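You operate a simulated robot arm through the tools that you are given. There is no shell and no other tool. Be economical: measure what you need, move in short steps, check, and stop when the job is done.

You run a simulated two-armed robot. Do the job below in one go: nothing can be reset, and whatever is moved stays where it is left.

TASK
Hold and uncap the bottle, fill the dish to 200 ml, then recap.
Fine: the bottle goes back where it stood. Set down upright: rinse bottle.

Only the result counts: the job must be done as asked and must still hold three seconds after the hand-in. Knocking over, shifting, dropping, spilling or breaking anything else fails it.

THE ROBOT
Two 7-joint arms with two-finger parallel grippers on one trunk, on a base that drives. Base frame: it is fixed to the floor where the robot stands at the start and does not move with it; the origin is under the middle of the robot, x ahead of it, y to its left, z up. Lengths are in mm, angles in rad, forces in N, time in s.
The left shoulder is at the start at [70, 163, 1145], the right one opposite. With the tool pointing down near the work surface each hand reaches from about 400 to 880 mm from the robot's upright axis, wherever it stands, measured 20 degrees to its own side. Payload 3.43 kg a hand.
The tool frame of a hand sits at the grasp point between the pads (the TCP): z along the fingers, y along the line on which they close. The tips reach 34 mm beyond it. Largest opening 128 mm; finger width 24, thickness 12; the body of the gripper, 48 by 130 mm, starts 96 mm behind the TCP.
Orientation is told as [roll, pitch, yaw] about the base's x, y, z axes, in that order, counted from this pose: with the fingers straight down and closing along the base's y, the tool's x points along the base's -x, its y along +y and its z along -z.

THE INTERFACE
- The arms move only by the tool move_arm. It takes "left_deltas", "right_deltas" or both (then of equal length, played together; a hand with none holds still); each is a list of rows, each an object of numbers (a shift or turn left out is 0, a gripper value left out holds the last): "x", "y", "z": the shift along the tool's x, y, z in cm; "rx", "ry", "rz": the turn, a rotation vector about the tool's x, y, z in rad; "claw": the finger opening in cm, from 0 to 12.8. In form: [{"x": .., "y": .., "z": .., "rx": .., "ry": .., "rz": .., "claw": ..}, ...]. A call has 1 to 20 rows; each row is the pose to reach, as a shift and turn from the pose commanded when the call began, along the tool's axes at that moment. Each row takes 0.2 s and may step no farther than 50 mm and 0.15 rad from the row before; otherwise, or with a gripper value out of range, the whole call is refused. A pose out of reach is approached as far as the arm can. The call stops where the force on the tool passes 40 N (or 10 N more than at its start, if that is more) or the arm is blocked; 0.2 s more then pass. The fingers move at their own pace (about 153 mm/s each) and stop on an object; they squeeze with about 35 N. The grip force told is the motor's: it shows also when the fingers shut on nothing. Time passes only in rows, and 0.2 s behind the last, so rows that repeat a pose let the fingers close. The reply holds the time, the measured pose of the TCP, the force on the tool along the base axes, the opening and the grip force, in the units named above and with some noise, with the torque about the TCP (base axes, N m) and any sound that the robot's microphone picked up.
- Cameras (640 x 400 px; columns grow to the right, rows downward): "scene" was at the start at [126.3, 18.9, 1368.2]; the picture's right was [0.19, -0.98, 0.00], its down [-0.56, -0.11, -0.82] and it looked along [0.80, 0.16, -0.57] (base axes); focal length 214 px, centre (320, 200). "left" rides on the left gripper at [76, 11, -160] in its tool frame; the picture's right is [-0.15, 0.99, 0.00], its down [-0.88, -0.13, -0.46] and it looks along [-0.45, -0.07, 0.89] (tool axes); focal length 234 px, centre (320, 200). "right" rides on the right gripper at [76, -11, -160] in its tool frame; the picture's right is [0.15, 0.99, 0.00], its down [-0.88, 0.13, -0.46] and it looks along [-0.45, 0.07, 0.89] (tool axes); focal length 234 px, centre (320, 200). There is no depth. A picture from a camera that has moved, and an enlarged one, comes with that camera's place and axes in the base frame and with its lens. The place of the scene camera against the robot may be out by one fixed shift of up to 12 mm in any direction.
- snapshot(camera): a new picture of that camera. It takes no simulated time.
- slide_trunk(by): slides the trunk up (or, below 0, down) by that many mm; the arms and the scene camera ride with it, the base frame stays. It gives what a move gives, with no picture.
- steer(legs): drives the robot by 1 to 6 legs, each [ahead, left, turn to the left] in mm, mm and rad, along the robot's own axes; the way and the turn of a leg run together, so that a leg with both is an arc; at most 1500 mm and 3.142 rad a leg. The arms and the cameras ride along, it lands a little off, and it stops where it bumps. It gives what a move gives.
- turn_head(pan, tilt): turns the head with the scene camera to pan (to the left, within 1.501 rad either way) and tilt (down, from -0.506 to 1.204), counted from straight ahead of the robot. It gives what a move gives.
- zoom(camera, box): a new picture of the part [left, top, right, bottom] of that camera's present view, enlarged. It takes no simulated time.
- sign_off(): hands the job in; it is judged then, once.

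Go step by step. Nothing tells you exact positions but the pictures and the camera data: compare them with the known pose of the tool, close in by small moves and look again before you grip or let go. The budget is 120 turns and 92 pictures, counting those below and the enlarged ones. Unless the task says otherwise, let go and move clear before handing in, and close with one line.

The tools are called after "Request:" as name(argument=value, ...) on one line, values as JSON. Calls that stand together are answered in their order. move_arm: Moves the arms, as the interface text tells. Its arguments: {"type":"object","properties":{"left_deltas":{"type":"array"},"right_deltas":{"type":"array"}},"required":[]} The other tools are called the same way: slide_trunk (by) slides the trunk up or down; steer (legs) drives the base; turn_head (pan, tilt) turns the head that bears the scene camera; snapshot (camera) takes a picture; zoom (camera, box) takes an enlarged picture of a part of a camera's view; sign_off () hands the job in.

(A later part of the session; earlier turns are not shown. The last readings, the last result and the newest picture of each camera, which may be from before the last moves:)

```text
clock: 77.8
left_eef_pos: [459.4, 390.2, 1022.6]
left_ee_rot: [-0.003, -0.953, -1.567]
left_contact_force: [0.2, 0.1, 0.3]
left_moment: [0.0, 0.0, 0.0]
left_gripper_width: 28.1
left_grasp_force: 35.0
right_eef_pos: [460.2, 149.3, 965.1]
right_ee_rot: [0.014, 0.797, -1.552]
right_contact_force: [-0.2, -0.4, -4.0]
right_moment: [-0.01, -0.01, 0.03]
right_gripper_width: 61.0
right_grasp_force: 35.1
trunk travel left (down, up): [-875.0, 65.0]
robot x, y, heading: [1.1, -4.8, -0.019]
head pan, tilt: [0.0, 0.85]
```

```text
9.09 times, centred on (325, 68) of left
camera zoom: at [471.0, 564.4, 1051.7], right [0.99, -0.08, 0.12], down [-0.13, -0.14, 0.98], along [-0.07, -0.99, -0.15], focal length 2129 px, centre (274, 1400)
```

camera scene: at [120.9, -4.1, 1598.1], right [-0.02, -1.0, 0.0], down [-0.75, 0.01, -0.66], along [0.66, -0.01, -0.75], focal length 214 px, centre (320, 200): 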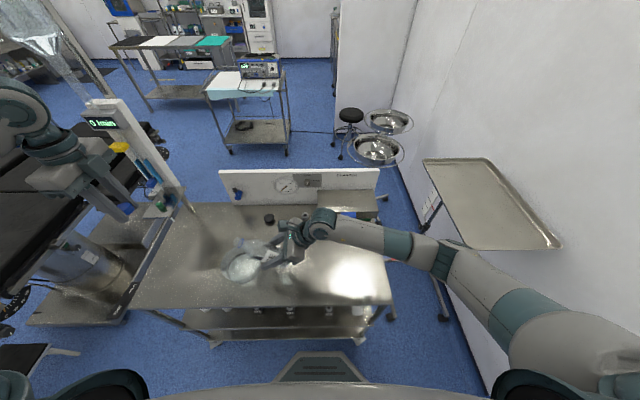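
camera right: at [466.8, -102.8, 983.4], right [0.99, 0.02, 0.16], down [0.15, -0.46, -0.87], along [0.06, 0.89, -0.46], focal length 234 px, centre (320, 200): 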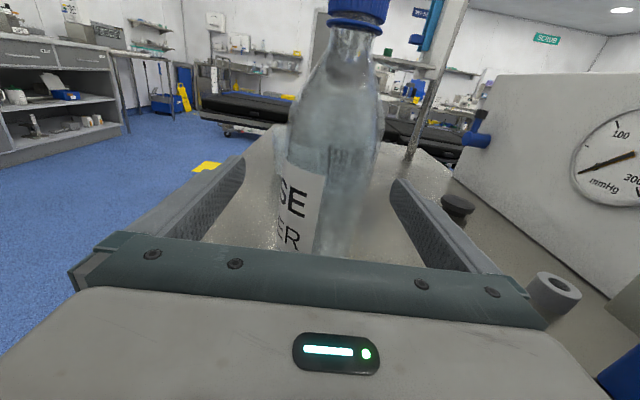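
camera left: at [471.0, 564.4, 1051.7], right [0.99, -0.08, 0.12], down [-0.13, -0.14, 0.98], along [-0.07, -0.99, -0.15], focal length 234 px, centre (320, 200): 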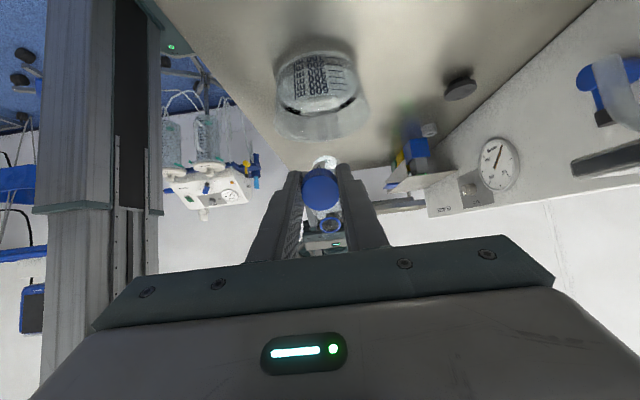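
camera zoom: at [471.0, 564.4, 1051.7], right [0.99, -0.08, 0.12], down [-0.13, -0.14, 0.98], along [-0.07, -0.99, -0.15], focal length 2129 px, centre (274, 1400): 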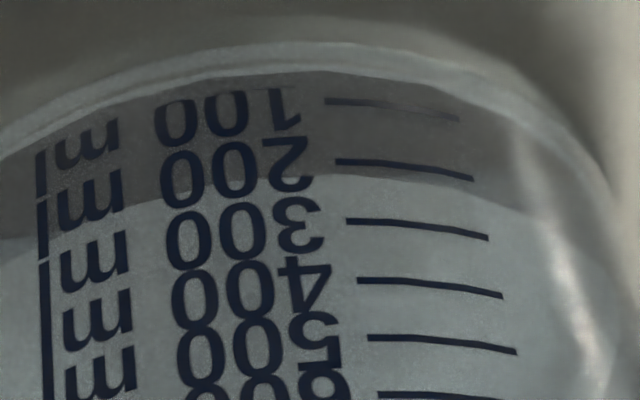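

The near wall reads about +23 over the 200 line and the far wall about −27. Weighting for wall parallax gives roughly 193 ml, so I'll add just a small trickle, watching from this view.

Request:
move_arm(right_deltas=[{"ry": -0.12, "x": -0.2, "z": -0.2}, {"ry": -0.24, "x": -0.4, "z": -0.4}, {"ry": -0.36, "x": -0.6, "z": -0.6}, {"ry": -0.46, "x": -0.8, "z": -0.8}, {"ry": -0.5, "x": -0.85, "z": -0.85}, {"ry": -0.5, "x": -0.85, "z": -0.85}])

Request:
zoom(camera="left", box=[265, 46, 385, 170])

```text
clock: 79.2
left_eef_pos: [459.6, 389.2, 1020.4]
left_ee_rot: [-0.004, -0.95, -1.567]
left_contact_force: [0.2, 0.4, -0.6]
left_moment: [-0.03, -0.06, -0.02]
left_gripper_width: 28.2
left_grasp_force: 34.8
right_eef_pos: [460.3, 136.6, 965.4]
right_ee_rot: [0.009, 0.296, -1.56]
right_contact_force: [-0.2, -0.2, -4.2]
right_moment: [-0.07, -0.02, -0.01]
right_gripper_width: 60.6
right_grasp_force: 34.9
trunk travel left (down, up): [-875.0, 65.0]
robot x, y, heading: [4.4, -1.8, -0.017]
head pan, tilt: [0.0, 0.85]
```

```text
3.23 times, centred on (325, 108) of left
camera zoom: at [471.1, 564.4, 1051.9], right [0.99, -0.08, 0.12], down [-0.13, -0.14, 0.98], along [-0.07, -0.99, -0.15], focal length 755 px, centre (304, 497)
```

zoom: 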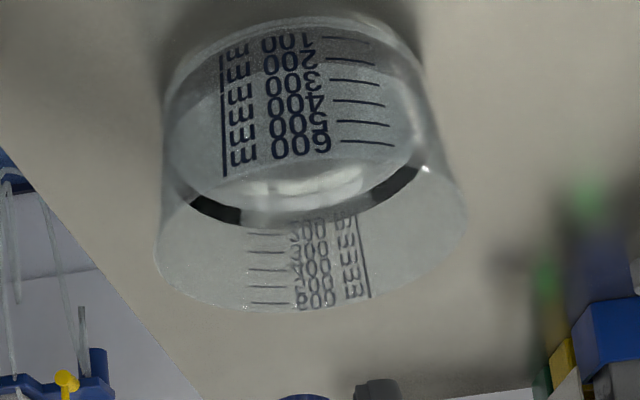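

Request:
move_arm(right_deltas=[{"ry": -0.06}, {"ry": -0.1}, {"ry": -0.1}])

Request:
zoom(camera="left", box=[265, 46, 385, 170])

```text
clock: 80.0
left_eef_pos: [459.9, 388.8, 1020.9]
left_ee_rot: [-0.002, -0.951, -1.568]
left_contact_force: [0.7, 0.0, -0.4]
left_moment: [0.01, 0.03, 0.02]
left_gripper_width: 28.4
left_grasp_force: 34.9
right_eef_pos: [460.0, 136.1, 965.2]
right_ee_rot: [0.01, 0.196, -1.562]
right_contact_force: [1.0, 0.3, -4.7]
right_moment: [-0.04, -0.02, 0.01]
right_gripper_width: 60.8
right_grasp_force: 34.3
trunk travel left (down, up): [-875.0, 65.0]
robot x, y, heading: [4.1, -4.3, -0.021]
head pan, tilt: [0.0, 0.85]
```

```text
3.23 times, centred on (325, 108) of left
camera zoom: at [471.1, 564.3, 1051.9], right [0.99, -0.08, 0.12], down [-0.13, -0.14, 0.98], along [-0.07, -0.99, -0.15], focal length 755 px, centre (304, 497)
```

zoom: 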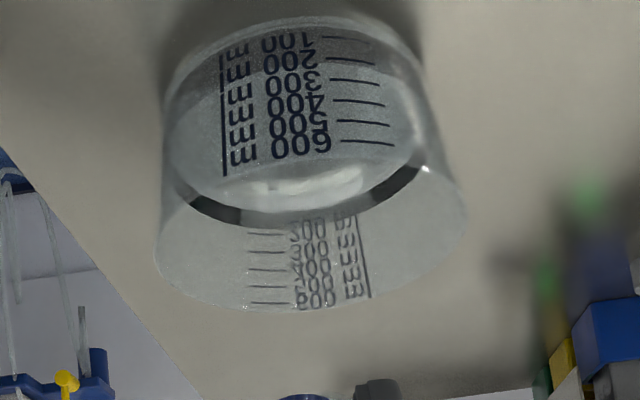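

Request:
move_arm(right_deltas=[{"ry": -0.04}, {"ry": -0.07}, {"ry": -0.07}])

Request:
zoom(camera="left", box=[265, 46, 385, 170])

```text
clock: 80.8
left_eef_pos: [459.1, 390.7, 1023.0]
left_ee_rot: [-0.004, -0.951, -1.567]
left_contact_force: [0.4, 0.2, 0.0]
left_moment: [0.03, -0.01, -0.01]
left_gripper_width: 28.2
left_grasp_force: 35.0
right_eef_pos: [461.1, 136.9, 965.7]
right_ee_rot: [0.011, 0.127, -1.559]
right_contact_force: [0.6, -0.7, -5.2]
right_moment: [-0.08, 0.01, 0.0]
right_gripper_width: 60.6
right_grasp_force: 35.2
trunk travel left (down, up): [-875.0, 65.0]
robot x, y, heading: [0.9, -4.1, -0.017]
head pan, tilt: [0.0, 0.85]
```

```text
3.23 times, centred on (325, 108) of left
camera zoom: at [471.1, 564.4, 1051.8], right [0.99, -0.08, 0.12], down [-0.13, -0.14, 0.98], along [-0.07, -0.99, -0.15], focal length 755 px, centre (304, 497)
```

zoom: 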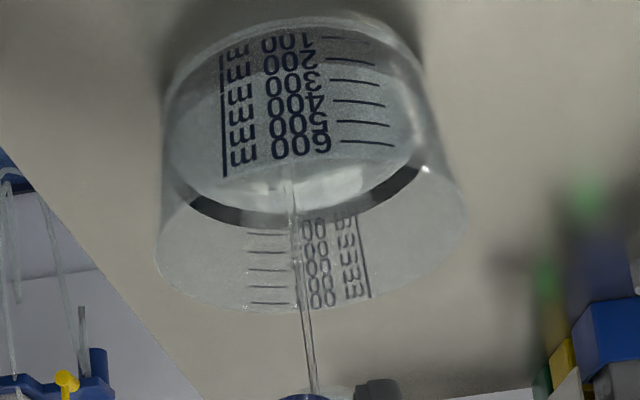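

The trickle has started. One more beat, then I tip back.

Request:
move_arm(right_deltas=[{"ry": 0.1}, {"ry": 0.25, "x": 0.3}, {"ry": 0.4, "x": 0.7}, {"ry": 0.55, "x": 1.1}, {"ry": 0.66, "x": 1.4}, {"ry": 0.66, "x": 1.4}, {"ry": 0.66, "x": 1.4}, {"ry": 0.66, "x": 1.4}])

Request:
zoom(camera="left", box=[290, 46, 360, 90])

Request:
zoom(camera="left", box=[290, 100, 360, 144])

```text
clock: 82.6
left_eef_pos: [460.5, 390.7, 1021.4]
left_ee_rot: [-0.005, -0.95, -1.569]
left_contact_force: [0.1, 0.3, 0.4]
left_moment: [-0.01, -0.03, 0.02]
left_gripper_width: 28.3
left_grasp_force: 34.9
right_eef_pos: [460.0, 149.8, 967.5]
right_ee_rot: [0.015, 0.787, -1.55]
right_contact_force: [-0.9, 0.3, -3.9]
right_moment: [-0.02, -0.02, 0.01]
right_gripper_width: 60.9
right_grasp_force: 34.5
trunk travel left (down, up): [-875.0, 65.0]
robot x, y, heading: [4.5, -5.0, -0.018]
head pan, tilt: [0.0, 0.85]
```

```text
9.09 times, centred on (325, 68) of left
camera zoom: at [471.1, 564.4, 1051.8], right [0.99, -0.08, 0.12], down [-0.13, -0.14, 0.98], along [-0.07, -0.99, -0.15], focal length 2129 px, centre (274, 1400)
```

zoom: 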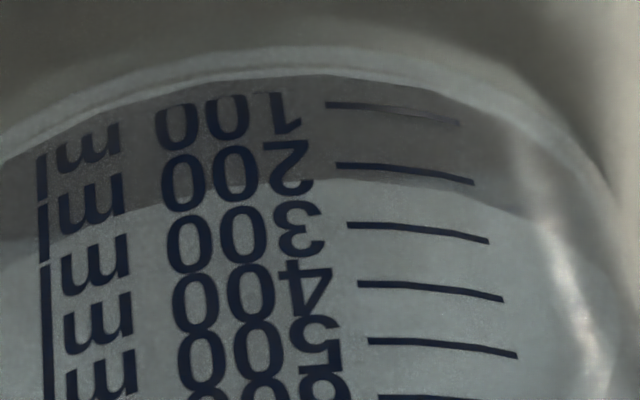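

```text
9.09 times, centred on (325, 122) of left
camera zoom: at [471.1, 564.4, 1051.8], right [0.99, -0.08, 0.12], down [-0.13, -0.14, 0.98], along [-0.07, -0.99, -0.15], focal length 2129 px, centre (274, 909)
```

zoom: 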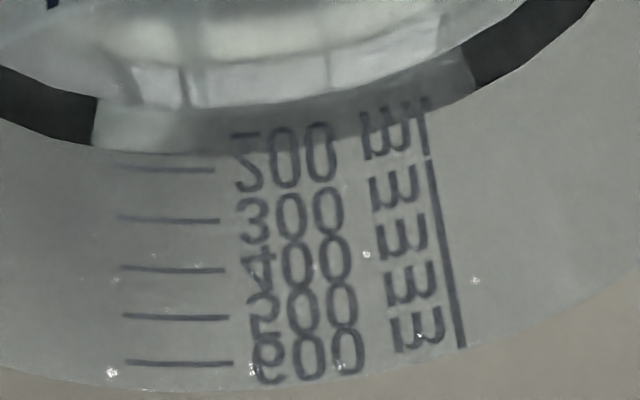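

Readings are about 195 ml. One more equally small trickle, then return.

Request:
move_arm(right_deltas=[{"ry": -0.12, "x": -0.2, "z": -0.2}, {"ry": -0.24, "x": -0.4, "z": -0.4}, {"ry": -0.36, "x": -0.6, "z": -0.6}, {"ry": -0.48, "x": -0.8, "z": -0.8}, {"ry": -0.59, "x": -0.9, "z": -0.9}, {"ry": -0.59, "x": -0.9, "z": -0.9}, {"ry": -0.63, "x": -0.9, "z": -0.9}, {"ry": -0.67, "x": -0.9, "z": -0.9}, {"ry": -0.67, "x": -0.9, "z": -0.9}])

Request:
zoom(camera="left", box=[265, 46, 385, 170])

```text
clock: 84.6
left_eef_pos: [459.8, 390.4, 1020.2]
left_ee_rot: [-0.002, -0.95, -1.568]
left_contact_force: [0.7, -0.8, -0.4]
left_moment: [-0.01, 0.01, 0.0]
left_gripper_width: 28.4
left_grasp_force: 34.6
right_eef_pos: [460.4, 136.6, 968.2]
right_ee_rot: [0.01, 0.116, -1.561]
right_contact_force: [-0.1, -0.3, -4.0]
right_moment: [-0.04, 0.04, -0.02]
right_gripper_width: 60.8
right_grasp_force: 34.9
trunk travel left (down, up): [-875.0, 65.0]
robot x, y, heading: [-0.1, -2.1, -0.016]
head pan, tilt: [0.0, 0.85]
```

```text
3.23 times, centred on (325, 108) of left
camera zoom: at [471.1, 564.1, 1052.0], right [0.99, -0.08, 0.12], down [-0.13, -0.14, 0.98], along [-0.07, -0.99, -0.15], focal length 755 px, centre (304, 497)
```

zoom: 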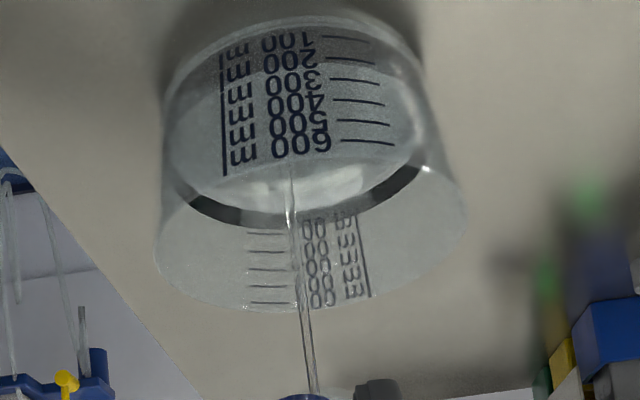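

Request:
move_arm(right_deltas=[{"ry": 0.1}, {"ry": 0.25, "x": 0.3}, {"ry": 0.4, "x": 0.7}, {"ry": 0.55, "x": 1.1}, {"ry": 0.67, "x": 1.4}, {"ry": 0.8, "x": 1.6}, {"ry": 0.94, "x": 2}, {"ry": 0.94, "x": 2}, {"ry": 0.94, "x": 2}])

Request:
zoom(camera="left", box=[300, 46, 350, 76])

Request:
zoom(camera="left", box=[290, 105, 330, 130])

```text
clock: 86.6
left_eef_pos: [460.5, 390.6, 1020.1]
left_ee_rot: [-0.003, -0.949, -1.565]
left_contact_force: [0.7, -1.1, 0.2]
left_moment: [-0.01, 0.04, -0.01]
left_gripper_width: 28.4
left_grasp_force: 35.0
right_eef_pos: [459.4, 157.4, 969.6]
right_ee_rot: [0.022, 1.058, -1.542]
right_contact_force: [0.7, 0.0, -4.5]
right_moment: [-0.04, -0.01, 0.01]
right_gripper_width: 60.8
right_grasp_force: 34.9
trunk travel left (down, up): [-875.0, 65.0]
robot x, y, heading: [0.3, -6.6, -0.018]
head pan, tilt: [0.0, 0.85]
```

```text
12.80 times, centred on (325, 61) of left
camera zoom: at [471.1, 564.6, 1051.7], right [0.99, -0.08, 0.12], down [-0.13, -0.14, 0.98], along [-0.07, -0.99, -0.15], focal length 2997 px, centre (256, 1979)
```

zoom: 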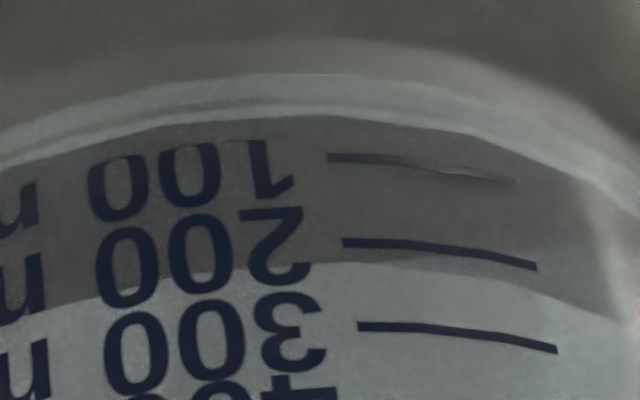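

```text
16.00 times, centred on (310, 118) of left
camera zoom: at [471.1, 564.6, 1051.7], right [0.99, -0.08, 0.12], down [-0.13, -0.14, 0.98], along [-0.07, -0.99, -0.15], focal length 3747 px, centre (480, 1520)
```

zoom: 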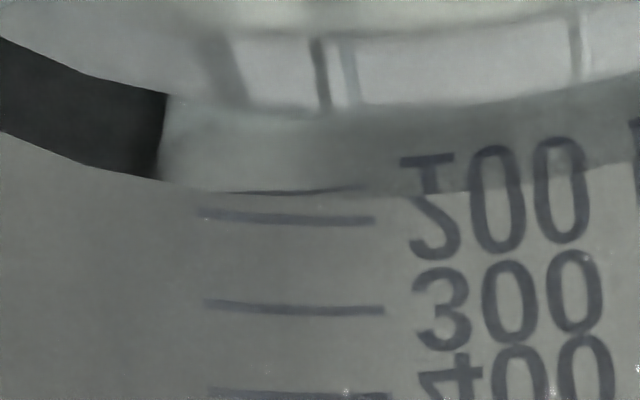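

Best estimate is still about 195 ml, so I add one last trickle of the same size in a single move and return to near upright.

Request:
move_arm(right_deltas=[{"ry": -0.14, "x": -0.2, "z": -0.3}, {"ry": -0.28, "x": -0.4, "z": -0.6}, {"ry": -0.42, "x": -0.6, "z": -0.9}, {"ry": -0.56, "x": -0.9, "z": -1.2}, {"ry": -0.7, "x": -1.1, "z": -1.5}, {"ry": -0.84, "x": -1.29, "z": -1.68}, {"ry": -0.86, "x": -1.29, "z": -1.68}, {"ry": -0.9, "x": -1.29, "z": -1.68}, {"ry": -0.945, "x": -1.29, "z": -1.68}, {"ry": -0.945, "x": -1.29, "z": -1.68}, {"ry": -0.945, "x": -1.29, "z": -1.68}, {"ry": -0.84, "x": -1.29, "z": -1.68}, {"ry": -0.7, "x": -1.1, "z": -1.5}, {"ry": -0.56, "x": -0.9, "z": -1.2}, {"ry": -0.42, "x": -0.6, "z": -0.9}, {"ry": -0.28, "x": -0.4, "z": -0.6}, {"ry": -0.14, "x": -0.2, "z": -0.3}, {}, {}, {}])

Request:
zoom(camera="left", box=[300, 46, 350, 76])

Request:
zoom(camera="left", box=[290, 105, 330, 130])

```text
clock: 90.8
left_eef_pos: [458.9, 389.9, 1020.2]
left_ee_rot: [-0.005, -0.95, -1.567]
left_contact_force: [0.0, 0.3, -0.7]
left_moment: [0.02, -0.02, -0.03]
left_gripper_width: 28.3
left_grasp_force: 34.8
right_eef_pos: [459.6, 159.6, 968.3]
right_ee_rot: [0.02, 1.057, -1.543]
right_contact_force: [0.1, -0.4, -4.7]
right_moment: [-0.1, -0.03, 0.04]
right_gripper_width: 60.9
right_grasp_force: 34.6
trunk travel left (down, up): [-875.0, 65.0]
robot x, y, heading: [2.0, -4.6, -0.02]
head pan, tilt: [0.0, 0.85]
```

```text
12.80 times, centred on (325, 61) of left
camera zoom: at [471.2, 564.6, 1051.7], right [0.99, -0.08, 0.12], down [-0.13, -0.14, 0.98], along [-0.07, -0.99, -0.15], focal length 2997 px, centre (256, 1979)
```

zoom: 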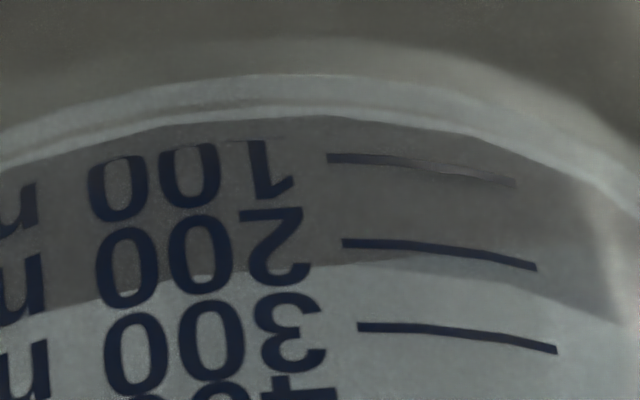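

```text
16.00 times, centred on (310, 118) of left
camera zoom: at [471.2, 564.6, 1051.7], right [0.99, -0.08, 0.12], down [-0.13, -0.14, 0.98], along [-0.07, -0.99, -0.15], focal length 3747 px, centre (480, 1520)
```

zoom: 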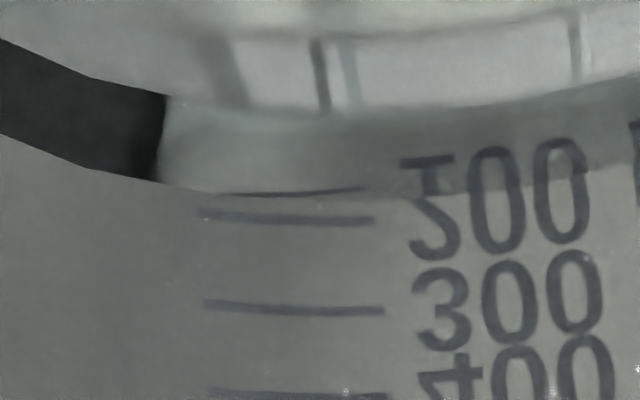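

The level is essentially at 200 ml. Now I bring the bottle upright and back above its place.

Request:
move_arm(right_deltas=[{"ry": 0.1, "x": -0.5, "z": -0.9}, {"ry": 0.2, "x": -1.0, "z": -1.8}, {"ry": 0.3, "x": -1.5, "z": -2.7}, {"ry": 0.4, "x": -2.0, "z": -3.6}, {"ry": 0.5, "x": -2.45, "z": -4.35}, {"ry": 0.5, "x": -2.45, "z": -4.35}, {"ry": 0.5, "x": -2.45, "z": -4.35}])

Request:
move_arm(right_deltas=[{"z": -1.5, "y": 0.6}, {"z": -3, "y": 1.2}, {"z": -4.5, "y": 1.8}, {"z": -5.4, "y": 1.9}, {"z": -5.4, "y": 1.9}])

Request:
move_arm(right_deltas=[{}])

Request:
move_arm(right_deltas=[{}])

Request:
zoom(camera="scene", box=[190, 180, 390, 305])

```text
clock: 92.4
left_eef_pos: [460.9, 390.5, 1022.2]
left_ee_rot: [-0.005, -0.952, -1.567]
left_contact_force: [-0.8, 0.1, -0.4]
left_moment: [0.02, 0.01, 0.01]
left_gripper_width: 28.3
left_grasp_force: 34.9
right_eef_pos: [461.0, 107.7, 970.3]
right_ee_rot: [0.632, 1.554, -0.929]
right_contact_force: [0.5, 0.3, -4.1]
right_moment: [0.0, -0.01, 0.01]
right_gripper_width: 60.8
right_grasp_force: 35.6
trunk travel left (down, up): [-875.0, 65.0]
robot x, y, heading: [0.6, -5.9, -0.013]
head pan, tilt: [0.0, 0.85]
```

```text
clock: 93.6
left_eef_pos: [459.7, 390.2, 1022.7]
left_ee_rot: [-0.004, -0.951, -1.566]
left_contact_force: [-0.4, -0.2, 0.4]
left_moment: [0.01, 0.01, -0.01]
left_gripper_width: 28.3
left_grasp_force: 35.3
right_eef_pos: [480.0, 53.4, 970.9]
right_ee_rot: [0.615, 1.553, -0.948]
right_contact_force: [0.8, 0.2, -4.4]
right_moment: [-0.01, 0.0, -0.02]
right_gripper_width: 60.7
right_grasp_force: 34.9
trunk travel left (down, up): [-875.0, 65.0]
robot x, y, heading: [2.5, -3.3, -0.016]
head pan, tilt: [0.0, 0.85]
```

```text
clock: 94.0
left_eef_pos: [459.0, 390.4, 1021.4]
left_ee_rot: [-0.004, -0.949, -1.569]
left_contact_force: [0.2, 0.2, -0.3]
left_moment: [-0.01, 0.02, 0.04]
left_gripper_width: 28.4
left_grasp_force: 34.7
right_eef_pos: [480.1, 54.1, 971.4]
right_ee_rot: [0.614, 1.554, -0.948]
right_contact_force: [0.0, -0.1, -4.3]
right_moment: [0.01, -0.03, -0.01]
right_gripper_width: 61.0
right_grasp_force: 34.7
trunk travel left (down, up): [-875.0, 65.0]
robot x, y, heading: [0.1, -2.8, -0.014]
head pan, tilt: [0.0, 0.85]
```

```text
clock: 94.4
left_eef_pos: [459.9, 390.4, 1022.2]
left_ee_rot: [-0.004, -0.949, -1.565]
left_contact_force: [-0.3, 0.0, -0.2]
left_moment: [-0.02, 0.02, -0.03]
left_gripper_width: 27.9
left_grasp_force: 35.4
right_eef_pos: [481.2, 53.9, 971.2]
right_ee_rot: [0.609, 1.553, -0.953]
right_contact_force: [0.3, -0.2, -4.5]
right_moment: [-0.01, 0.0, -0.02]
right_gripper_width: 60.8
right_grasp_force: 35.3
trunk travel left (down, up): [-875.0, 65.0]
robot x, y, heading: [2.8, -3.5, -0.023]
head pan, tilt: [0.0, 0.85]
```

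```text
3.20 times, centred on (290, 242) of scene
camera zoom: at [120.3, -4.1, 1598.2], right [-0.02, -1.0, 0.0], down [-0.75, 0.01, -0.66], along [0.66, -0.01, -0.75], focal length 686 px, centre (416, 64)
```

zoom: 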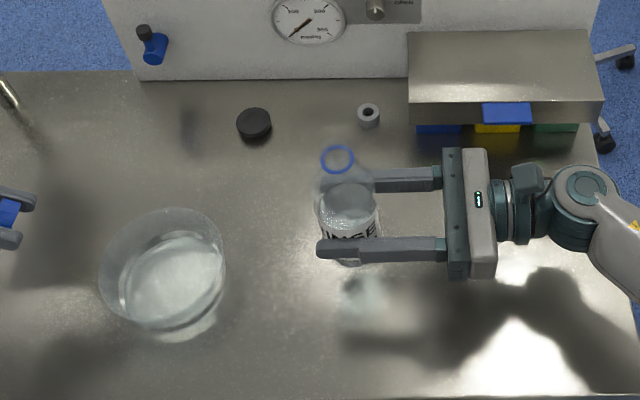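

Request:
move_arm(right_deltas=[{"y": -0.2, "z": 0.2, "x": -1.5}, {"y": -0.2, "z": 0.2, "x": -3}, {"y": -0.2, "z": 0.2, "x": -4.5}, {"y": -0.2, "z": 0.2, "x": -5.6}, {"y": -0.2, "z": 0.2, "x": -6.0}, {"y": -0.2, "z": 0.2, "x": -6.0}])

Request:
move_arm(right_deltas=[{"x": -0.1}, {"x": -0.2}, {"x": -0.2}])

Request:
move_arm(right_deltas=[{"x": -0.1}, {"x": -0.2}, {"x": -0.2}])

```text
clock: 95.8
left_eef_pos: [460.7, 389.8, 1022.2]
left_ee_rot: [-0.004, -0.949, -1.565]
left_contact_force: [0.3, -0.3, 0.0]
left_moment: [0.02, 0.0, 0.0]
left_gripper_width: 28.3
left_grasp_force: 35.5
right_eef_pos: [477.2, 54.3, 910.2]
right_ee_rot: [0.621, 1.553, -0.94]
right_contact_force: [0.0, 0.0, -4.7]
right_moment: [-0.03, 0.0, -0.02]
right_gripper_width: 60.7
right_grasp_force: 35.0
trunk travel left (down, up): [-875.0, 65.0]
robot x, y, heading: [4.7, -5.0, -0.014]
head pan, tilt: [0.0, 0.85]
```

```text
clock: 96.6
left_eef_pos: [459.9, 390.4, 1021.9]
left_ee_rot: [-0.003, -0.949, -1.567]
left_contact_force: [0.1, 0.3, -0.2]
left_moment: [0.02, -0.01, 0.03]
left_gripper_width: 28.4
left_grasp_force: 34.7
right_eef_pos: [479.4, 55.0, 909.2]
right_ee_rot: [0.613, 1.553, -0.947]
right_contact_force: [0.2, -0.6, -3.5]
right_moment: [-0.01, 0.01, -0.01]
right_gripper_width: 60.8
right_grasp_force: 35.0
trunk travel left (down, up): [-875.0, 65.0]
robot x, y, heading: [2.0, -5.6, -0.014]
head pan, tilt: [0.0, 0.85]
```

```text
clock: 97.4
left_eef_pos: [459.3, 390.3, 1020.8]
left_ee_rot: [-0.003, -0.95, -1.565]
left_contact_force: [0.8, 0.5, 0.3]
left_moment: [-0.02, 0.0, -0.01]
left_gripper_width: 28.1
left_grasp_force: 35.3
right_eef_pos: [479.2, 54.6, 906.5]
right_ee_rot: [0.614, 1.552, -0.947]
right_contact_force: [0.1, 0.1, -4.5]
right_moment: [-0.01, 0.0, 0.03]
right_gripper_width: 60.8
right_grasp_force: 35.0
trunk travel left (down, up): [-875.0, 65.0]
robot x, y, heading: [0.6, -4.7, -0.022]
head pan, tilt: [0.0, 0.85]
```

Request:
move_arm(right_deltas=[{"x": -0.1}, {"x": -0.1}])

Request:
move_arm(right_deltas=[{"x": -0.1}, {"x": -0.1}])

Request:
move_arm(right_deltas=[{"x": -0.1}, {"x": -0.1}])

```text
clock: 98.0
left_eef_pos: [459.2, 391.4, 1022.1]
left_ee_rot: [-0.004, -0.948, -1.569]
left_contact_force: [-0.1, -0.2, -0.2]
left_moment: [0.01, -0.04, -0.02]
left_gripper_width: 28.1
left_grasp_force: 34.6
right_eef_pos: [478.9, 55.1, 906.6]
right_ee_rot: [0.643, 1.553, -0.919]
right_contact_force: [0.3, -0.2, -2.6]
right_moment: [-0.01, 0.01, -0.02]
right_gripper_width: 60.6
right_grasp_force: 35.0
trunk travel left (down, up): [-875.0, 65.0]
robot x, y, heading: [3.6, -4.0, -0.014]
head pan, tilt: [0.0, 0.85]
```

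```text
clock: 98.6
left_eef_pos: [459.9, 391.6, 1021.2]
left_ee_rot: [-0.003, -0.949, -1.566]
left_contact_force: [-0.6, -0.5, 0.1]
left_moment: [0.0, -0.01, 0.0]
left_gripper_width: 28.3
left_grasp_force: 35.3
right_eef_pos: [478.9, 54.8, 906.4]
right_ee_rot: [0.722, 1.554, -0.842]
right_contact_force: [0.6, -0.7, 3.6]
right_moment: [0.12, -0.01, -0.02]
right_gripper_width: 60.7
right_grasp_force: 35.0
trunk travel left (down, up): [-875.0, 65.0]
robot x, y, heading: [3.9, -2.8, -0.019]
head pan, tilt: [0.0, 0.85]
```

```text
clock: 99.2
left_eef_pos: [458.8, 390.7, 1022.7]
left_ee_rot: [-0.001, -0.949, -1.569]
left_contact_force: [0.6, -0.3, -0.1]
left_moment: [0.0, 0.01, 0.04]
left_gripper_width: 28.4
left_grasp_force: 34.9
right_eef_pos: [479.2, 54.9, 906.0]
right_ee_rot: [0.81, 1.555, -0.753]
right_contact_force: [1.0, -0.8, 11.6]
right_moment: [0.21, 0.06, 0.02]
right_gripper_width: 60.8
right_grasp_force: 35.1
trunk travel left (down, up): [-875.0, 65.0]
robot x, y, heading: [-0.2, -1.1, -0.017]
head pan, tilt: [0.0, 0.85]
```

The bottle is seated again (press about +12 N) at (479, 55), its original spot. Now I bring the left hand with the cap upright and up, then over the neck.

Request:
move_arm(left_deltas=[{"x": -2.6, "z": -1.9, "ry": 0.1}, {"x": -5.2, "z": -3.8, "ry": 0.24}, {"x": -7.9, "z": -5.7, "ry": 0.38}, {"x": -10.6, "z": -7.6, "ry": 0.52}, {"x": -10.6, "z": -7.6, "ry": 0.66}, {"x": -10.6, "z": -7.6, "ry": 0.8}, {"x": -10.6, "z": -7.6, "ry": 0.95}, {"x": -10.6, "z": -7.6, "ry": 0.95}])

```text
clock: 101.0
left_eef_pos: [458.5, 392.1, 1152.8]
left_ee_rot: [-0.002, 0.0, -1.569]
left_contact_force: [-0.1, 0.2, -0.4]
left_moment: [0.01, -0.03, 0.03]
left_gripper_width: 28.1
left_grasp_force: 35.0
right_eef_pos: [477.5, 54.2, 905.0]
right_ee_rot: [0.699, 1.552, -0.864]
right_contact_force: [3.5, -1.6, 19.7]
right_moment: [0.4, 0.01, -0.07]
right_gripper_width: 60.5
right_grasp_force: 35.1
trunk travel left (down, up): [-875.0, 65.0]
robot x, y, heading: [3.0, -2.8, -0.017]
head pan, tilt: [0.0, 0.85]
```

Request:
move_arm(left_deltas=[{"x": -3.4, "y": 0.2, "rz": -0.14}, {"x": -6.8, "y": 0.4, "rz": -0.28}, {"x": -10.2, "y": 0.6, "rz": -0.42}, {"x": -13.6, "y": 0.8, "rz": -0.56}, {"x": -17, "y": 1, "rz": -0.7}, {"x": -20.4, "y": 1.2, "rz": -0.84}, {"x": -23.8, "y": 1.4, "rz": -0.98}, {"x": -27.2, "y": 1.6, "rz": -1.12}, {"x": -30.6, "y": 1.8, "rz": -1.26}, {"x": -33.4, "y": 2, "rz": -1.4}, {"x": -33.4, "y": 2, "rz": -1.54}, {"x": -33.4, "y": 2, "rz": -1.68}, {"x": -33.4, "y": 2, "rz": -1.82}, {"x": -33.4, "y": 2, "rz": -1.96}, {"x": -33.4, "y": 2, "rz": -2.1}, {"x": -33.4, "y": 2, "rz": -2.24}, {"x": -33.4, "y": 2, "rz": -2.38}, {"x": -33.4, "y": 2, "rz": -2.52}, {"x": -33.4, "y": 2, "rz": -2.66}, {"x": -33.4, "y": 2, "rz": -2.8}])

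Request:
move_arm(right_deltas=[{"x": 0.1}, {"x": 0.1}])

Request:
snapshot(camera="left")

```text
clock: 105.2
left_eef_pos: [480.5, 56.8, 1151.8]
left_ee_rot: [0.003, -0.002, 1.234]
left_contact_force: [0.0, 0.1, -1.1]
left_moment: [0.02, -0.02, 0.0]
left_gripper_width: 28.0
left_grasp_force: 34.6
right_eef_pos: [476.8, 53.9, 904.8]
right_ee_rot: [0.678, 1.553, -0.882]
right_contact_force: [-2.7, -0.7, 10.6]
right_moment: [0.25, 0.33, 0.09]
right_gripper_width: 60.8
right_grasp_force: 34.6
trunk travel left (down, up): [-875.0, 65.0]
robot x, y, heading: [0.5, -2.8, -0.015]
head pan, tilt: [0.0, 0.85]
```

```text
clock: 105.8
left_eef_pos: [479.0, 56.9, 1151.5]
left_ee_rot: [0.001, 0.001, 1.231]
left_contact_force: [-0.5, -0.5, -1.1]
left_moment: [0.01, -0.01, 0.02]
left_gripper_width: 28.5
left_grasp_force: 35.3
right_eef_pos: [476.9, 54.9, 903.7]
right_ee_rot: [0.605, 1.552, -0.957]
right_contact_force: [-2.9, -0.9, 3.2]
right_moment: [0.15, 0.23, 0.05]
right_gripper_width: 60.8
right_grasp_force: 35.7
trunk travel left (down, up): [-875.0, 65.0]
robot x, y, heading: [0.9, -6.4, -0.018]
head pan, tilt: [0.0, 0.85]
```

```text
17 pictures are left
camera left: at [444.7, -11.0, 1311.2], right [-0.88, 0.47, 0.0], down [0.42, 0.79, 0.46], along [0.21, 0.4, -0.89], focal length 234 px, centre (320, 200)
```

left: 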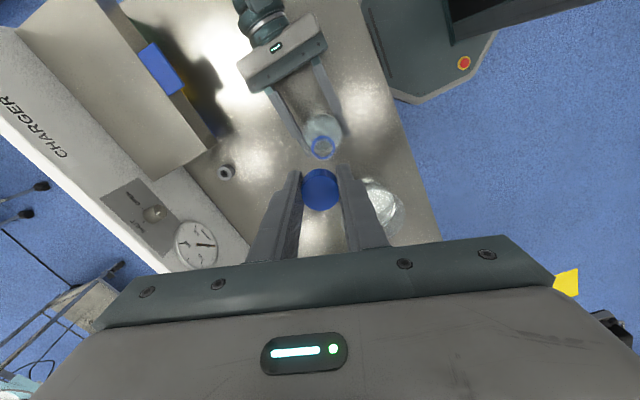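

Request:
move_arm(left_deltas=[{"y": 0.33, "z": 3}, {"y": 0.33, "z": 6}, {"y": 0.33, "z": 9}, {"y": 0.33, "z": 9.8}, {"y": 0.33, "z": 9.8}])

Request:
zoom(camera="left", box=[260, 100, 380, 220])

Request:
zoom(camera="scene", box=[260, 200, 350, 280])

```text
clock: 107.0
left_eef_pos: [477.0, 58.7, 1053.9]
left_ee_rot: [0.001, 0.001, 1.231]
left_contact_force: [0.1, 0.1, -0.1]
left_moment: [0.0, 0.02, 0.01]
left_gripper_width: 28.3
left_grasp_force: 35.2
right_eef_pos: [479.6, 54.5, 906.1]
right_ee_rot: [0.599, 1.553, -0.965]
right_contact_force: [-0.4, 0.1, -2.3]
right_moment: [-0.01, 0.01, -0.01]
right_gripper_width: 60.9
right_grasp_force: 34.8
trunk travel left (down, up): [-875.0, 65.0]
robot x, y, heading: [0.5, -0.8, -0.019]
head pan, tilt: [0.0, 0.85]
```

```text
3.33 times, centred on (320, 160) of left
camera zoom: at [442.6, -9.7, 1213.2], right [-0.88, 0.47, 0.0], down [0.42, 0.79, 0.45], along [0.21, 0.4, -0.89], focal length 781 px, centre (320, 333)
```

zoom: 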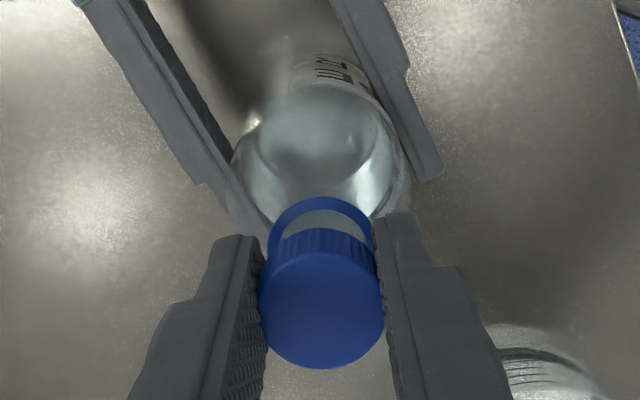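

```text
5.00 times, centred on (305, 240) of scene
camera zoom: at [120.2, -4.3, 1598.1], right [-0.02, -1.0, 0.0], down [-0.75, 0.01, -0.66], along [0.66, -0.01, -0.75], focal length 1072 px, centre (395, 0)
```

zoom: 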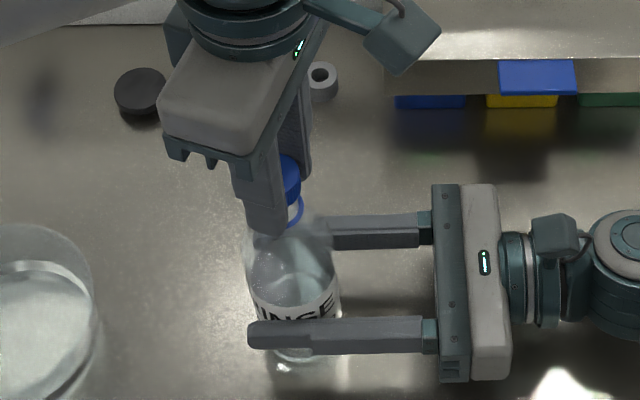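

Cap and neck line up to within about 1 mm. I lower the cap onto the thread.

Request:
move_arm(left_deltas=[{"x": 0.03, "y": -0.06, "z": 0.4}, {"x": 0.03, "y": -0.06, "z": 0.8}, {"x": 0.03, "y": -0.06, "z": 1.1}, {"x": 0.03, "y": -0.06, "z": 1.1}])

Request:
move_arm(left_deltas=[{"z": 0.1}, {"z": 0.1}])

```text
clock: 108.0
left_eef_pos: [478.1, 59.0, 1042.9]
left_ee_rot: [0.001, 0.003, 1.229]
left_contact_force: [-0.1, 0.0, 0.6]
left_moment: [0.01, 0.02, 0.0]
left_gripper_width: 28.4
left_grasp_force: 35.0
right_eef_pos: [479.7, 55.7, 905.4]
right_ee_rot: [0.625, 1.552, -0.937]
right_contact_force: [-0.1, -0.1, -4.3]
right_moment: [-0.02, 0.01, 0.05]
right_gripper_width: 60.6
right_grasp_force: 34.9
trunk travel left (down, up): [-875.0, 65.0]
robot x, y, heading: [2.9, -5.9, -0.019]
head pan, tilt: [0.0, 0.85]
```

```text
clock: 108.6
left_eef_pos: [478.8, 57.8, 1042.1]
left_ee_rot: [0.001, 0.0, 1.231]
left_contact_force: [0.3, 0.3, -0.3]
left_moment: [-0.01, 0.0, 0.0]
left_gripper_width: 28.3
left_grasp_force: 35.2
right_eef_pos: [479.5, 56.1, 905.3]
right_ee_rot: [0.619, 1.553, -0.943]
right_contact_force: [0.4, 0.1, -4.1]
right_moment: [0.03, 0.02, 0.01]
right_gripper_width: 60.8
right_grasp_force: 35.7
trunk travel left (down, up): [-875.0, 65.0]
robot x, y, heading: [2.4, -2.5, -0.021]
head pan, tilt: [0.0, 0.85]
```

Request:
move_arm(right_deltas=[{"x": -0.1}, {"x": -0.1}])

Request:
move_arm(left_deltas=[{"z": 0.1}, {"z": 0.1}])

Request:
move_arm(left_deltas=[{"z": 0.1}, {"z": 0.1}])

```text
clock: 109.2
left_eef_pos: [477.5, 58.8, 1041.5]
left_ee_rot: [0.001, 0.0, 1.229]
left_contact_force: [0.5, -0.3, -0.2]
left_moment: [-0.05, -0.03, 0.03]
left_gripper_width: 28.4
left_grasp_force: 34.8
right_eef_pos: [478.4, 55.6, 904.7]
right_ee_rot: [0.696, 1.553, -0.864]
right_contact_force: [0.3, -0.5, 2.3]
right_moment: [0.05, 0.01, 0.01]
right_gripper_width: 60.6
right_grasp_force: 34.4
trunk travel left (down, up): [-875.0, 65.0]
robot x, y, heading: [4.4, -4.0, -0.02]
head pan, tilt: [0.0, 0.85]
```

```text
clock: 109.8
left_eef_pos: [477.4, 58.1, 1040.7]
left_ee_rot: [0.002, 0.0, 1.231]
left_contact_force: [-0.1, -0.2, 0.0]
left_moment: [0.02, -0.01, 0.0]
left_gripper_width: 28.2
left_grasp_force: 35.1
right_eef_pos: [479.3, 54.9, 904.8]
right_ee_rot: [0.7, 1.553, -0.861]
right_contact_force: [2.3, -0.3, 4.0]
right_moment: [0.13, -0.02, -0.03]
right_gripper_width: 61.0
right_grasp_force: 35.1
trunk travel left (down, up): [-875.0, 65.0]
robot x, y, heading: [-2.5, -2.6, -0.017]
head pan, tilt: [0.0, 0.85]
```

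```text
clock: 110.4
left_eef_pos: [477.2, 57.5, 1040.1]
left_ee_rot: [0.002, 0.002, 1.23]
left_contact_force: [-2.7, -0.6, -3.1]
left_moment: [-0.62, -0.11, -0.01]
left_gripper_width: 28.1
left_grasp_force: 34.6
right_eef_pos: [479.7, 56.1, 904.7]
right_ee_rot: [0.667, 1.555, -0.898]
right_contact_force: [3.9, -1.1, 4.7]
right_moment: [0.58, 0.45, -0.01]
right_gripper_width: 60.8
right_grasp_force: 34.6
trunk travel left (down, up): [-875.0, 65.0]
robot x, y, heading: [1.0, -3.3, -0.012]
head pan, tilt: [0.0, 0.85]
```

The cap has engaged. Now I turn it clockwise.

Request:
move_arm(left_deltas=[{"rz": 0.14, "z": 0.01}, {"rz": 0.28, "z": 0.02}, {"rz": 0.42, "z": 0.03}, {"rz": 0.56, "z": 0.04}, {"rz": 0.7, "z": 0.05}, {"rz": 0.84, "z": 0.06}, {"rz": 0.98, "z": 0.07}, {"rz": 1.12, "z": 0.08}, {"rz": 1.26, "z": 0.09}, {"rz": 1.4, "z": 0.1}])

Request:
move_arm(left_deltas=[{"rz": 0.14, "z": 0.01}, {"rz": 0.28, "z": 0.02}, {"rz": 0.42, "z": 0.03}, {"rz": 0.56, "z": 0.04}, {"rz": 0.7, "z": 0.05}, {"rz": 0.84, "z": 0.06}, {"rz": 0.98, "z": 0.07}, {"rz": 1.12, "z": 0.08}, {"rz": 1.26, "z": 0.09}, {"rz": 1.4, "z": 0.1}])

```text
clock: 112.6
left_eef_pos: [477.4, 57.3, 1037.4]
left_ee_rot: [0.0, 0.004, -0.174]
left_contact_force: [-11.1, 9.5, -4.1]
left_moment: [0.25, 0.21, 0.02]
left_gripper_width: 28.0
left_grasp_force: 35.1
right_eef_pos: [478.7, 55.3, 904.4]
right_ee_rot: [0.627, 1.554, -0.935]
right_contact_force: [11.4, -11.5, 3.4]
right_moment: [1.0, 1.07, -0.08]
right_gripper_width: 60.5
right_grasp_force: 35.2
trunk travel left (down, up): [-875.0, 65.0]
robot x, y, heading: [4.1, -5.8, -0.015]
head pan, tilt: [0.0, 0.85]
```

```text
clock: 114.8
left_eef_pos: [477.3, 57.5, 1037.9]
left_ee_rot: [-0.003, 0.002, -1.571]
left_contact_force: [-2.0, 8.8, -2.7]
left_moment: [0.5, -0.12, -0.03]
left_gripper_width: 28.1
left_grasp_force: 35.0
right_eef_pos: [478.5, 56.1, 903.4]
right_ee_rot: [0.618, 1.553, -0.943]
right_contact_force: [1.5, -8.9, 1.9]
right_moment: [0.52, 0.42, -0.01]
right_gripper_width: 60.9
right_grasp_force: 35.1
trunk travel left (down, up): [-875.0, 65.0]
robot x, y, heading: [2.7, -0.2, -0.018]
head pan, tilt: [0.0, 0.85]
```

Second stroke: I let go of the cap, lift, turn back, and regrip.

Request:
move_arm(left_deltas=[{"rz": 0.12, "z": 0.01}, {"rz": 0.12, "z": 0.01, "claw": 5}, {"rz": 0.12, "claw": 5}, {"rz": 0.12, "claw": 5, "z": -2.5}, {"rz": 0.12, "z": -5}, {"rz": 0.0, "z": -5}, {"rz": -0.14, "z": -5}, {"rz": -0.28, "z": -5}, {"rz": -0.42, "z": -5}, {"rz": -0.56, "z": -5}, {"rz": -0.7, "z": -5}, {"rz": -0.84, "z": -5}, {"rz": -0.98, "z": -5}, {"rz": -1.12, "z": -5}, {"rz": -1.26, "z": -5}, {"rz": -1.4, "z": -5}])

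Request:
move_arm(left_deltas=[{"rz": -0.14}, {"rz": -0.28}, {"rz": -0.42}, {"rz": -0.56}, {"rz": -0.7}, {"rz": -0.84}, {"rz": -0.98}, {"rz": -1.12}, {"rz": -1.26}, {"rz": -1.4}, {"rz": -1.4}])

Request:
zoom(camera="left", box=[260, 100, 380, 220])

```text
clock: 118.2
left_eef_pos: [477.7, 57.6, 1088.2]
left_ee_rot: [0.0, 0.002, -0.168]
left_contact_force: [-0.2, 0.3, 0.2]
left_moment: [-0.02, -0.05, 0.01]
left_gripper_width: 50.2
left_grasp_force: 0.1
right_eef_pos: [478.5, 56.1, 903.3]
right_ee_rot: [0.616, 1.554, -0.945]
right_contact_force: [0.8, -0.7, -4.7]
right_moment: [-0.03, 0.01, 0.0]
right_gripper_width: 60.4
right_grasp_force: 34.1
trunk travel left (down, up): [-875.0, 65.0]
robot x, y, heading: [3.2, -1.5, -0.021]
head pan, tilt: [0.0, 0.85]
```

```text
clock: 120.6
left_eef_pos: [477.9, 57.7, 1087.6]
left_ee_rot: [0.002, 0.001, 1.232]
left_contact_force: [0.0, -0.4, 0.1]
left_moment: [0.03, 0.04, -0.01]
left_gripper_width: 50.0
left_grasp_force: 0.1
right_eef_pos: [479.6, 54.8, 903.8]
right_ee_rot: [0.617, 1.553, -0.948]
right_contact_force: [0.8, -0.9, -4.0]
right_moment: [0.04, 0.0, 0.0]
right_gripper_width: 60.2
right_grasp_force: 35.3
trunk travel left (down, up): [-875.0, 65.0]
robot x, y, heading: [-0.1, -4.3, -0.017]
head pan, tilt: [0.0, 0.85]
```

```text
3.33 times, centred on (320, 160) of left
camera zoom: at [442.9, -10.4, 1246.8], right [-0.88, 0.47, 0.0], down [0.42, 0.79, 0.45], along [0.21, 0.4, -0.89], focal length 781 px, centre (320, 333)
```

zoom: 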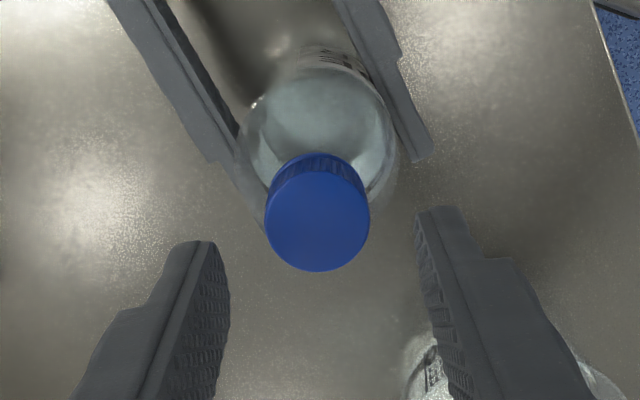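

Request:
move_arm(left_deltas=[{"z": 2.5}, {"z": 5}, {"z": 5, "claw": 3.6}, {"z": 5, "claw": 2.5}, {"z": 5, "claw": 1.5}, {"z": 5, "claw": 1.5}])

Request:
move_arm(left_deltas=[{"rz": 0.14, "z": 0.01}, {"rz": 0.28, "z": 0.02}, {"rz": 0.42, "z": 0.03}, {"rz": 0.56, "z": 0.04}, {"rz": 0.7, "z": 0.05}, {"rz": 0.84, "z": 0.06}, {"rz": 0.98, "z": 0.07}, {"rz": 1.12, "z": 0.08}, {"rz": 1.26, "z": 0.09}, {"rz": 1.4, "z": 0.1}])

Request:
move_arm(left_deltas=[{"rz": 0.14}, {"rz": 0.28}, {"rz": 0.42}, {"rz": 0.56}, {"rz": 0.7}, {"rz": 0.84}, {"rz": 0.98}, {"rz": 1.12}, {"rz": 1.26}, {"rz": 1.4}, {"rz": 1.54}])

```text
clock: 122.0
left_eef_pos: [478.1, 57.5, 1038.4]
left_ee_rot: [0.002, 0.0, 1.23]
left_contact_force: [0.1, -0.3, -1.3]
left_moment: [0.01, -0.03, -0.02]
left_gripper_width: 28.3
left_grasp_force: 35.0
right_eef_pos: [478.4, 55.9, 903.5]
right_ee_rot: [0.62, 1.553, -0.943]
right_contact_force: [-1.0, -0.1, -4.1]
right_moment: [-0.09, -0.02, 0.04]
right_gripper_width: 60.4
right_grasp_force: 35.5
trunk travel left (down, up): [-875.0, 65.0]
robot x, y, heading: [1.9, -4.8, -0.016]
head pan, tilt: [0.0, 0.85]
```

```text
clock: 124.2
left_eef_pos: [478.0, 56.7, 1037.6]
left_ee_rot: [0.0, 0.003, -0.172]
left_contact_force: [10.0, -8.5, -0.2]
left_moment: [-0.13, -0.26, 0.02]
left_gripper_width: 28.5
left_grasp_force: 34.7
right_eef_pos: [478.2, 56.9, 903.7]
right_ee_rot: [0.632, 1.553, -0.927]
right_contact_force: [-10.2, 9.5, -3.0]
right_moment: [-0.98, -1.05, -0.01]
right_gripper_width: 60.3
right_grasp_force: 34.9
trunk travel left (down, up): [-875.0, 65.0]
robot x, y, heading: [2.6, -4.1, -0.02]
head pan, tilt: [0.0, 0.85]
```

```text
clock: 126.6
left_eef_pos: [477.8, 56.6, 1037.0]
left_ee_rot: [-0.004, -0.001, -1.713]
left_contact_force: [-1.5, -0.8, -0.8]
left_moment: [0.07, -0.11, 0.55]
left_gripper_width: 28.6
left_grasp_force: 35.0
right_eef_pos: [478.2, 54.8, 904.3]
right_ee_rot: [0.602, 1.554, -0.96]
right_contact_force: [0.0, 0.4, -1.1]
right_moment: [-0.26, 0.25, -0.49]
right_gripper_width: 59.3
right_grasp_force: 34.3
trunk travel left (down, up): [-875.0, 65.0]
robot x, y, heading: [4.4, -3.7, -0.015]
head pan, tilt: [0.0, 0.85]
```

The torque has risen to 0.55 N m, so the cap is tight. I release it, lift the left hand clear, and ease the bottle fully down before letting go.

Request:
move_arm(left_deltas=[{"claw": 3.2}, {"claw": 5}, {"claw": 5}, {"z": -3, "claw": 5}, {"z": -7}, {"z": -11}, {"z": -15}, {"z": -15}])

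Request:
move_arm(right_deltas=[{"x": -0.1}, {"x": -0.1}])

Request:
zoom(camera="scene", box=[250, 210, 370, 300])

```text
clock: 128.4
left_eef_pos: [478.5, 57.6, 1186.7]
left_ee_rot: [-0.001, -0.001, -1.709]
left_contact_force: [0.0, -0.2, 0.5]
left_moment: [-0.04, 0.03, -0.01]
left_gripper_width: 49.9
left_grasp_force: 0.1
right_eef_pos: [478.4, 56.9, 903.6]
right_ee_rot: [0.618, 1.554, -0.941]
right_contact_force: [0.0, -0.6, -0.1]
right_moment: [-0.08, 0.1, 0.05]
right_gripper_width: 59.2
right_grasp_force: 34.5
trunk travel left (down, up): [-875.0, 65.0]
robot x, y, heading: [1.1, -5.5, -0.015]
head pan, tilt: [0.0, 0.85]
```

```text
clock: 129.0
left_eef_pos: [477.3, 58.5, 1187.0]
left_ee_rot: [-0.002, 0.001, -1.709]
left_contact_force: [0.4, 1.1, 0.1]
left_moment: [-0.01, -0.01, 0.0]
left_gripper_width: 50.0
left_grasp_force: 0.1
right_eef_pos: [478.6, 55.8, 903.9]
right_ee_rot: [0.702, 1.556, -0.859]
right_contact_force: [-1.5, -0.6, 3.5]
right_moment: [0.05, 0.24, 0.05]
right_gripper_width: 59.5
right_grasp_force: 35.2
trunk travel left (down, up): [-875.0, 65.0]
robot x, y, heading: [3.6, -3.7, -0.015]
head pan, tilt: [0.0, 0.85]
```

```text
4.44 times, centred on (310, 255) of scene
camera zoom: at [119.4, -4.5, 1598.3], right [-0.02, -1.0, 0.0], down [-0.75, 0.01, -0.66], along [0.66, -0.01, -0.75], focal length 953 px, centre (364, -44)
```

zoom: 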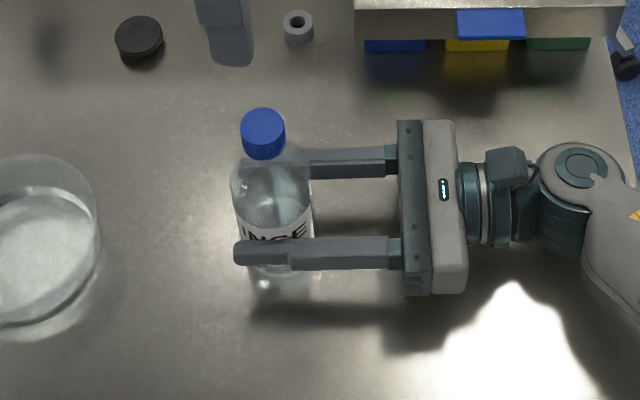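

The bottle slipped slightly in the grip (roughly 2–4 mm left and 2 mm forward compared with the first picture). I correct that before releasing.

Request:
move_arm(right_deltas=[{"x": 0.5}, {"x": 0.5, "y": -0.2, "z": -0.3}, {"x": 0.5, "y": -0.2, "z": -0.3}, {"x": 0.1, "y": -0.2, "z": -0.3}, {"x": 0.0, "y": -0.2, "z": -0.3}, {"x": 0.0, "y": -0.2, "z": -0.3}])

Request:
zoom(camera="scene", box=[260, 215, 400, 305])

```text
clock: 130.4
left_eef_pos: [478.9, 58.9, 1187.2]
left_ee_rot: [-0.003, 0.001, -1.71]
left_contact_force: [-0.5, -0.2, -0.4]
left_moment: [0.0, 0.02, -0.01]
left_gripper_width: 50.0
left_grasp_force: 0.1
right_eef_pos: [476.6, 51.5, 904.1]
right_ee_rot: [0.699, 1.555, -0.861]
right_contact_force: [-0.4, -0.7, 1.9]
right_moment: [0.04, 0.06, -0.01]
right_gripper_width: 59.4
right_grasp_force: 34.6
trunk travel left (down, up): [-875.0, 65.0]
robot x, y, heading: [4.5, -4.7, -0.018]
head pan, tilt: [0.0, 0.85]
```

```text
4.44 times, centred on (330, 260) of scene
camera zoom: at [120.0, -4.4, 1598.3], right [-0.02, -1.0, 0.0], down [-0.75, 0.01, -0.66], along [0.66, -0.01, -0.75], focal length 953 px, centre (276, -67)
```

zoom: 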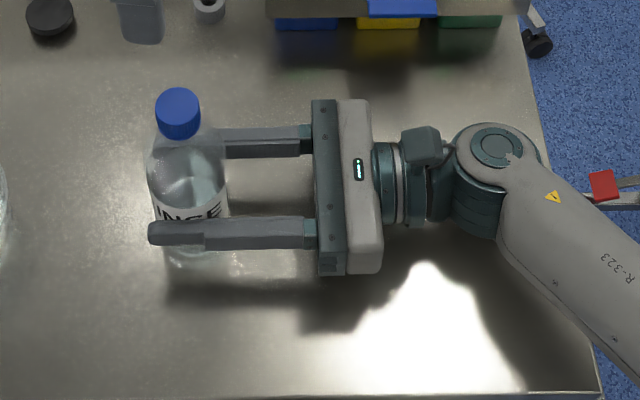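

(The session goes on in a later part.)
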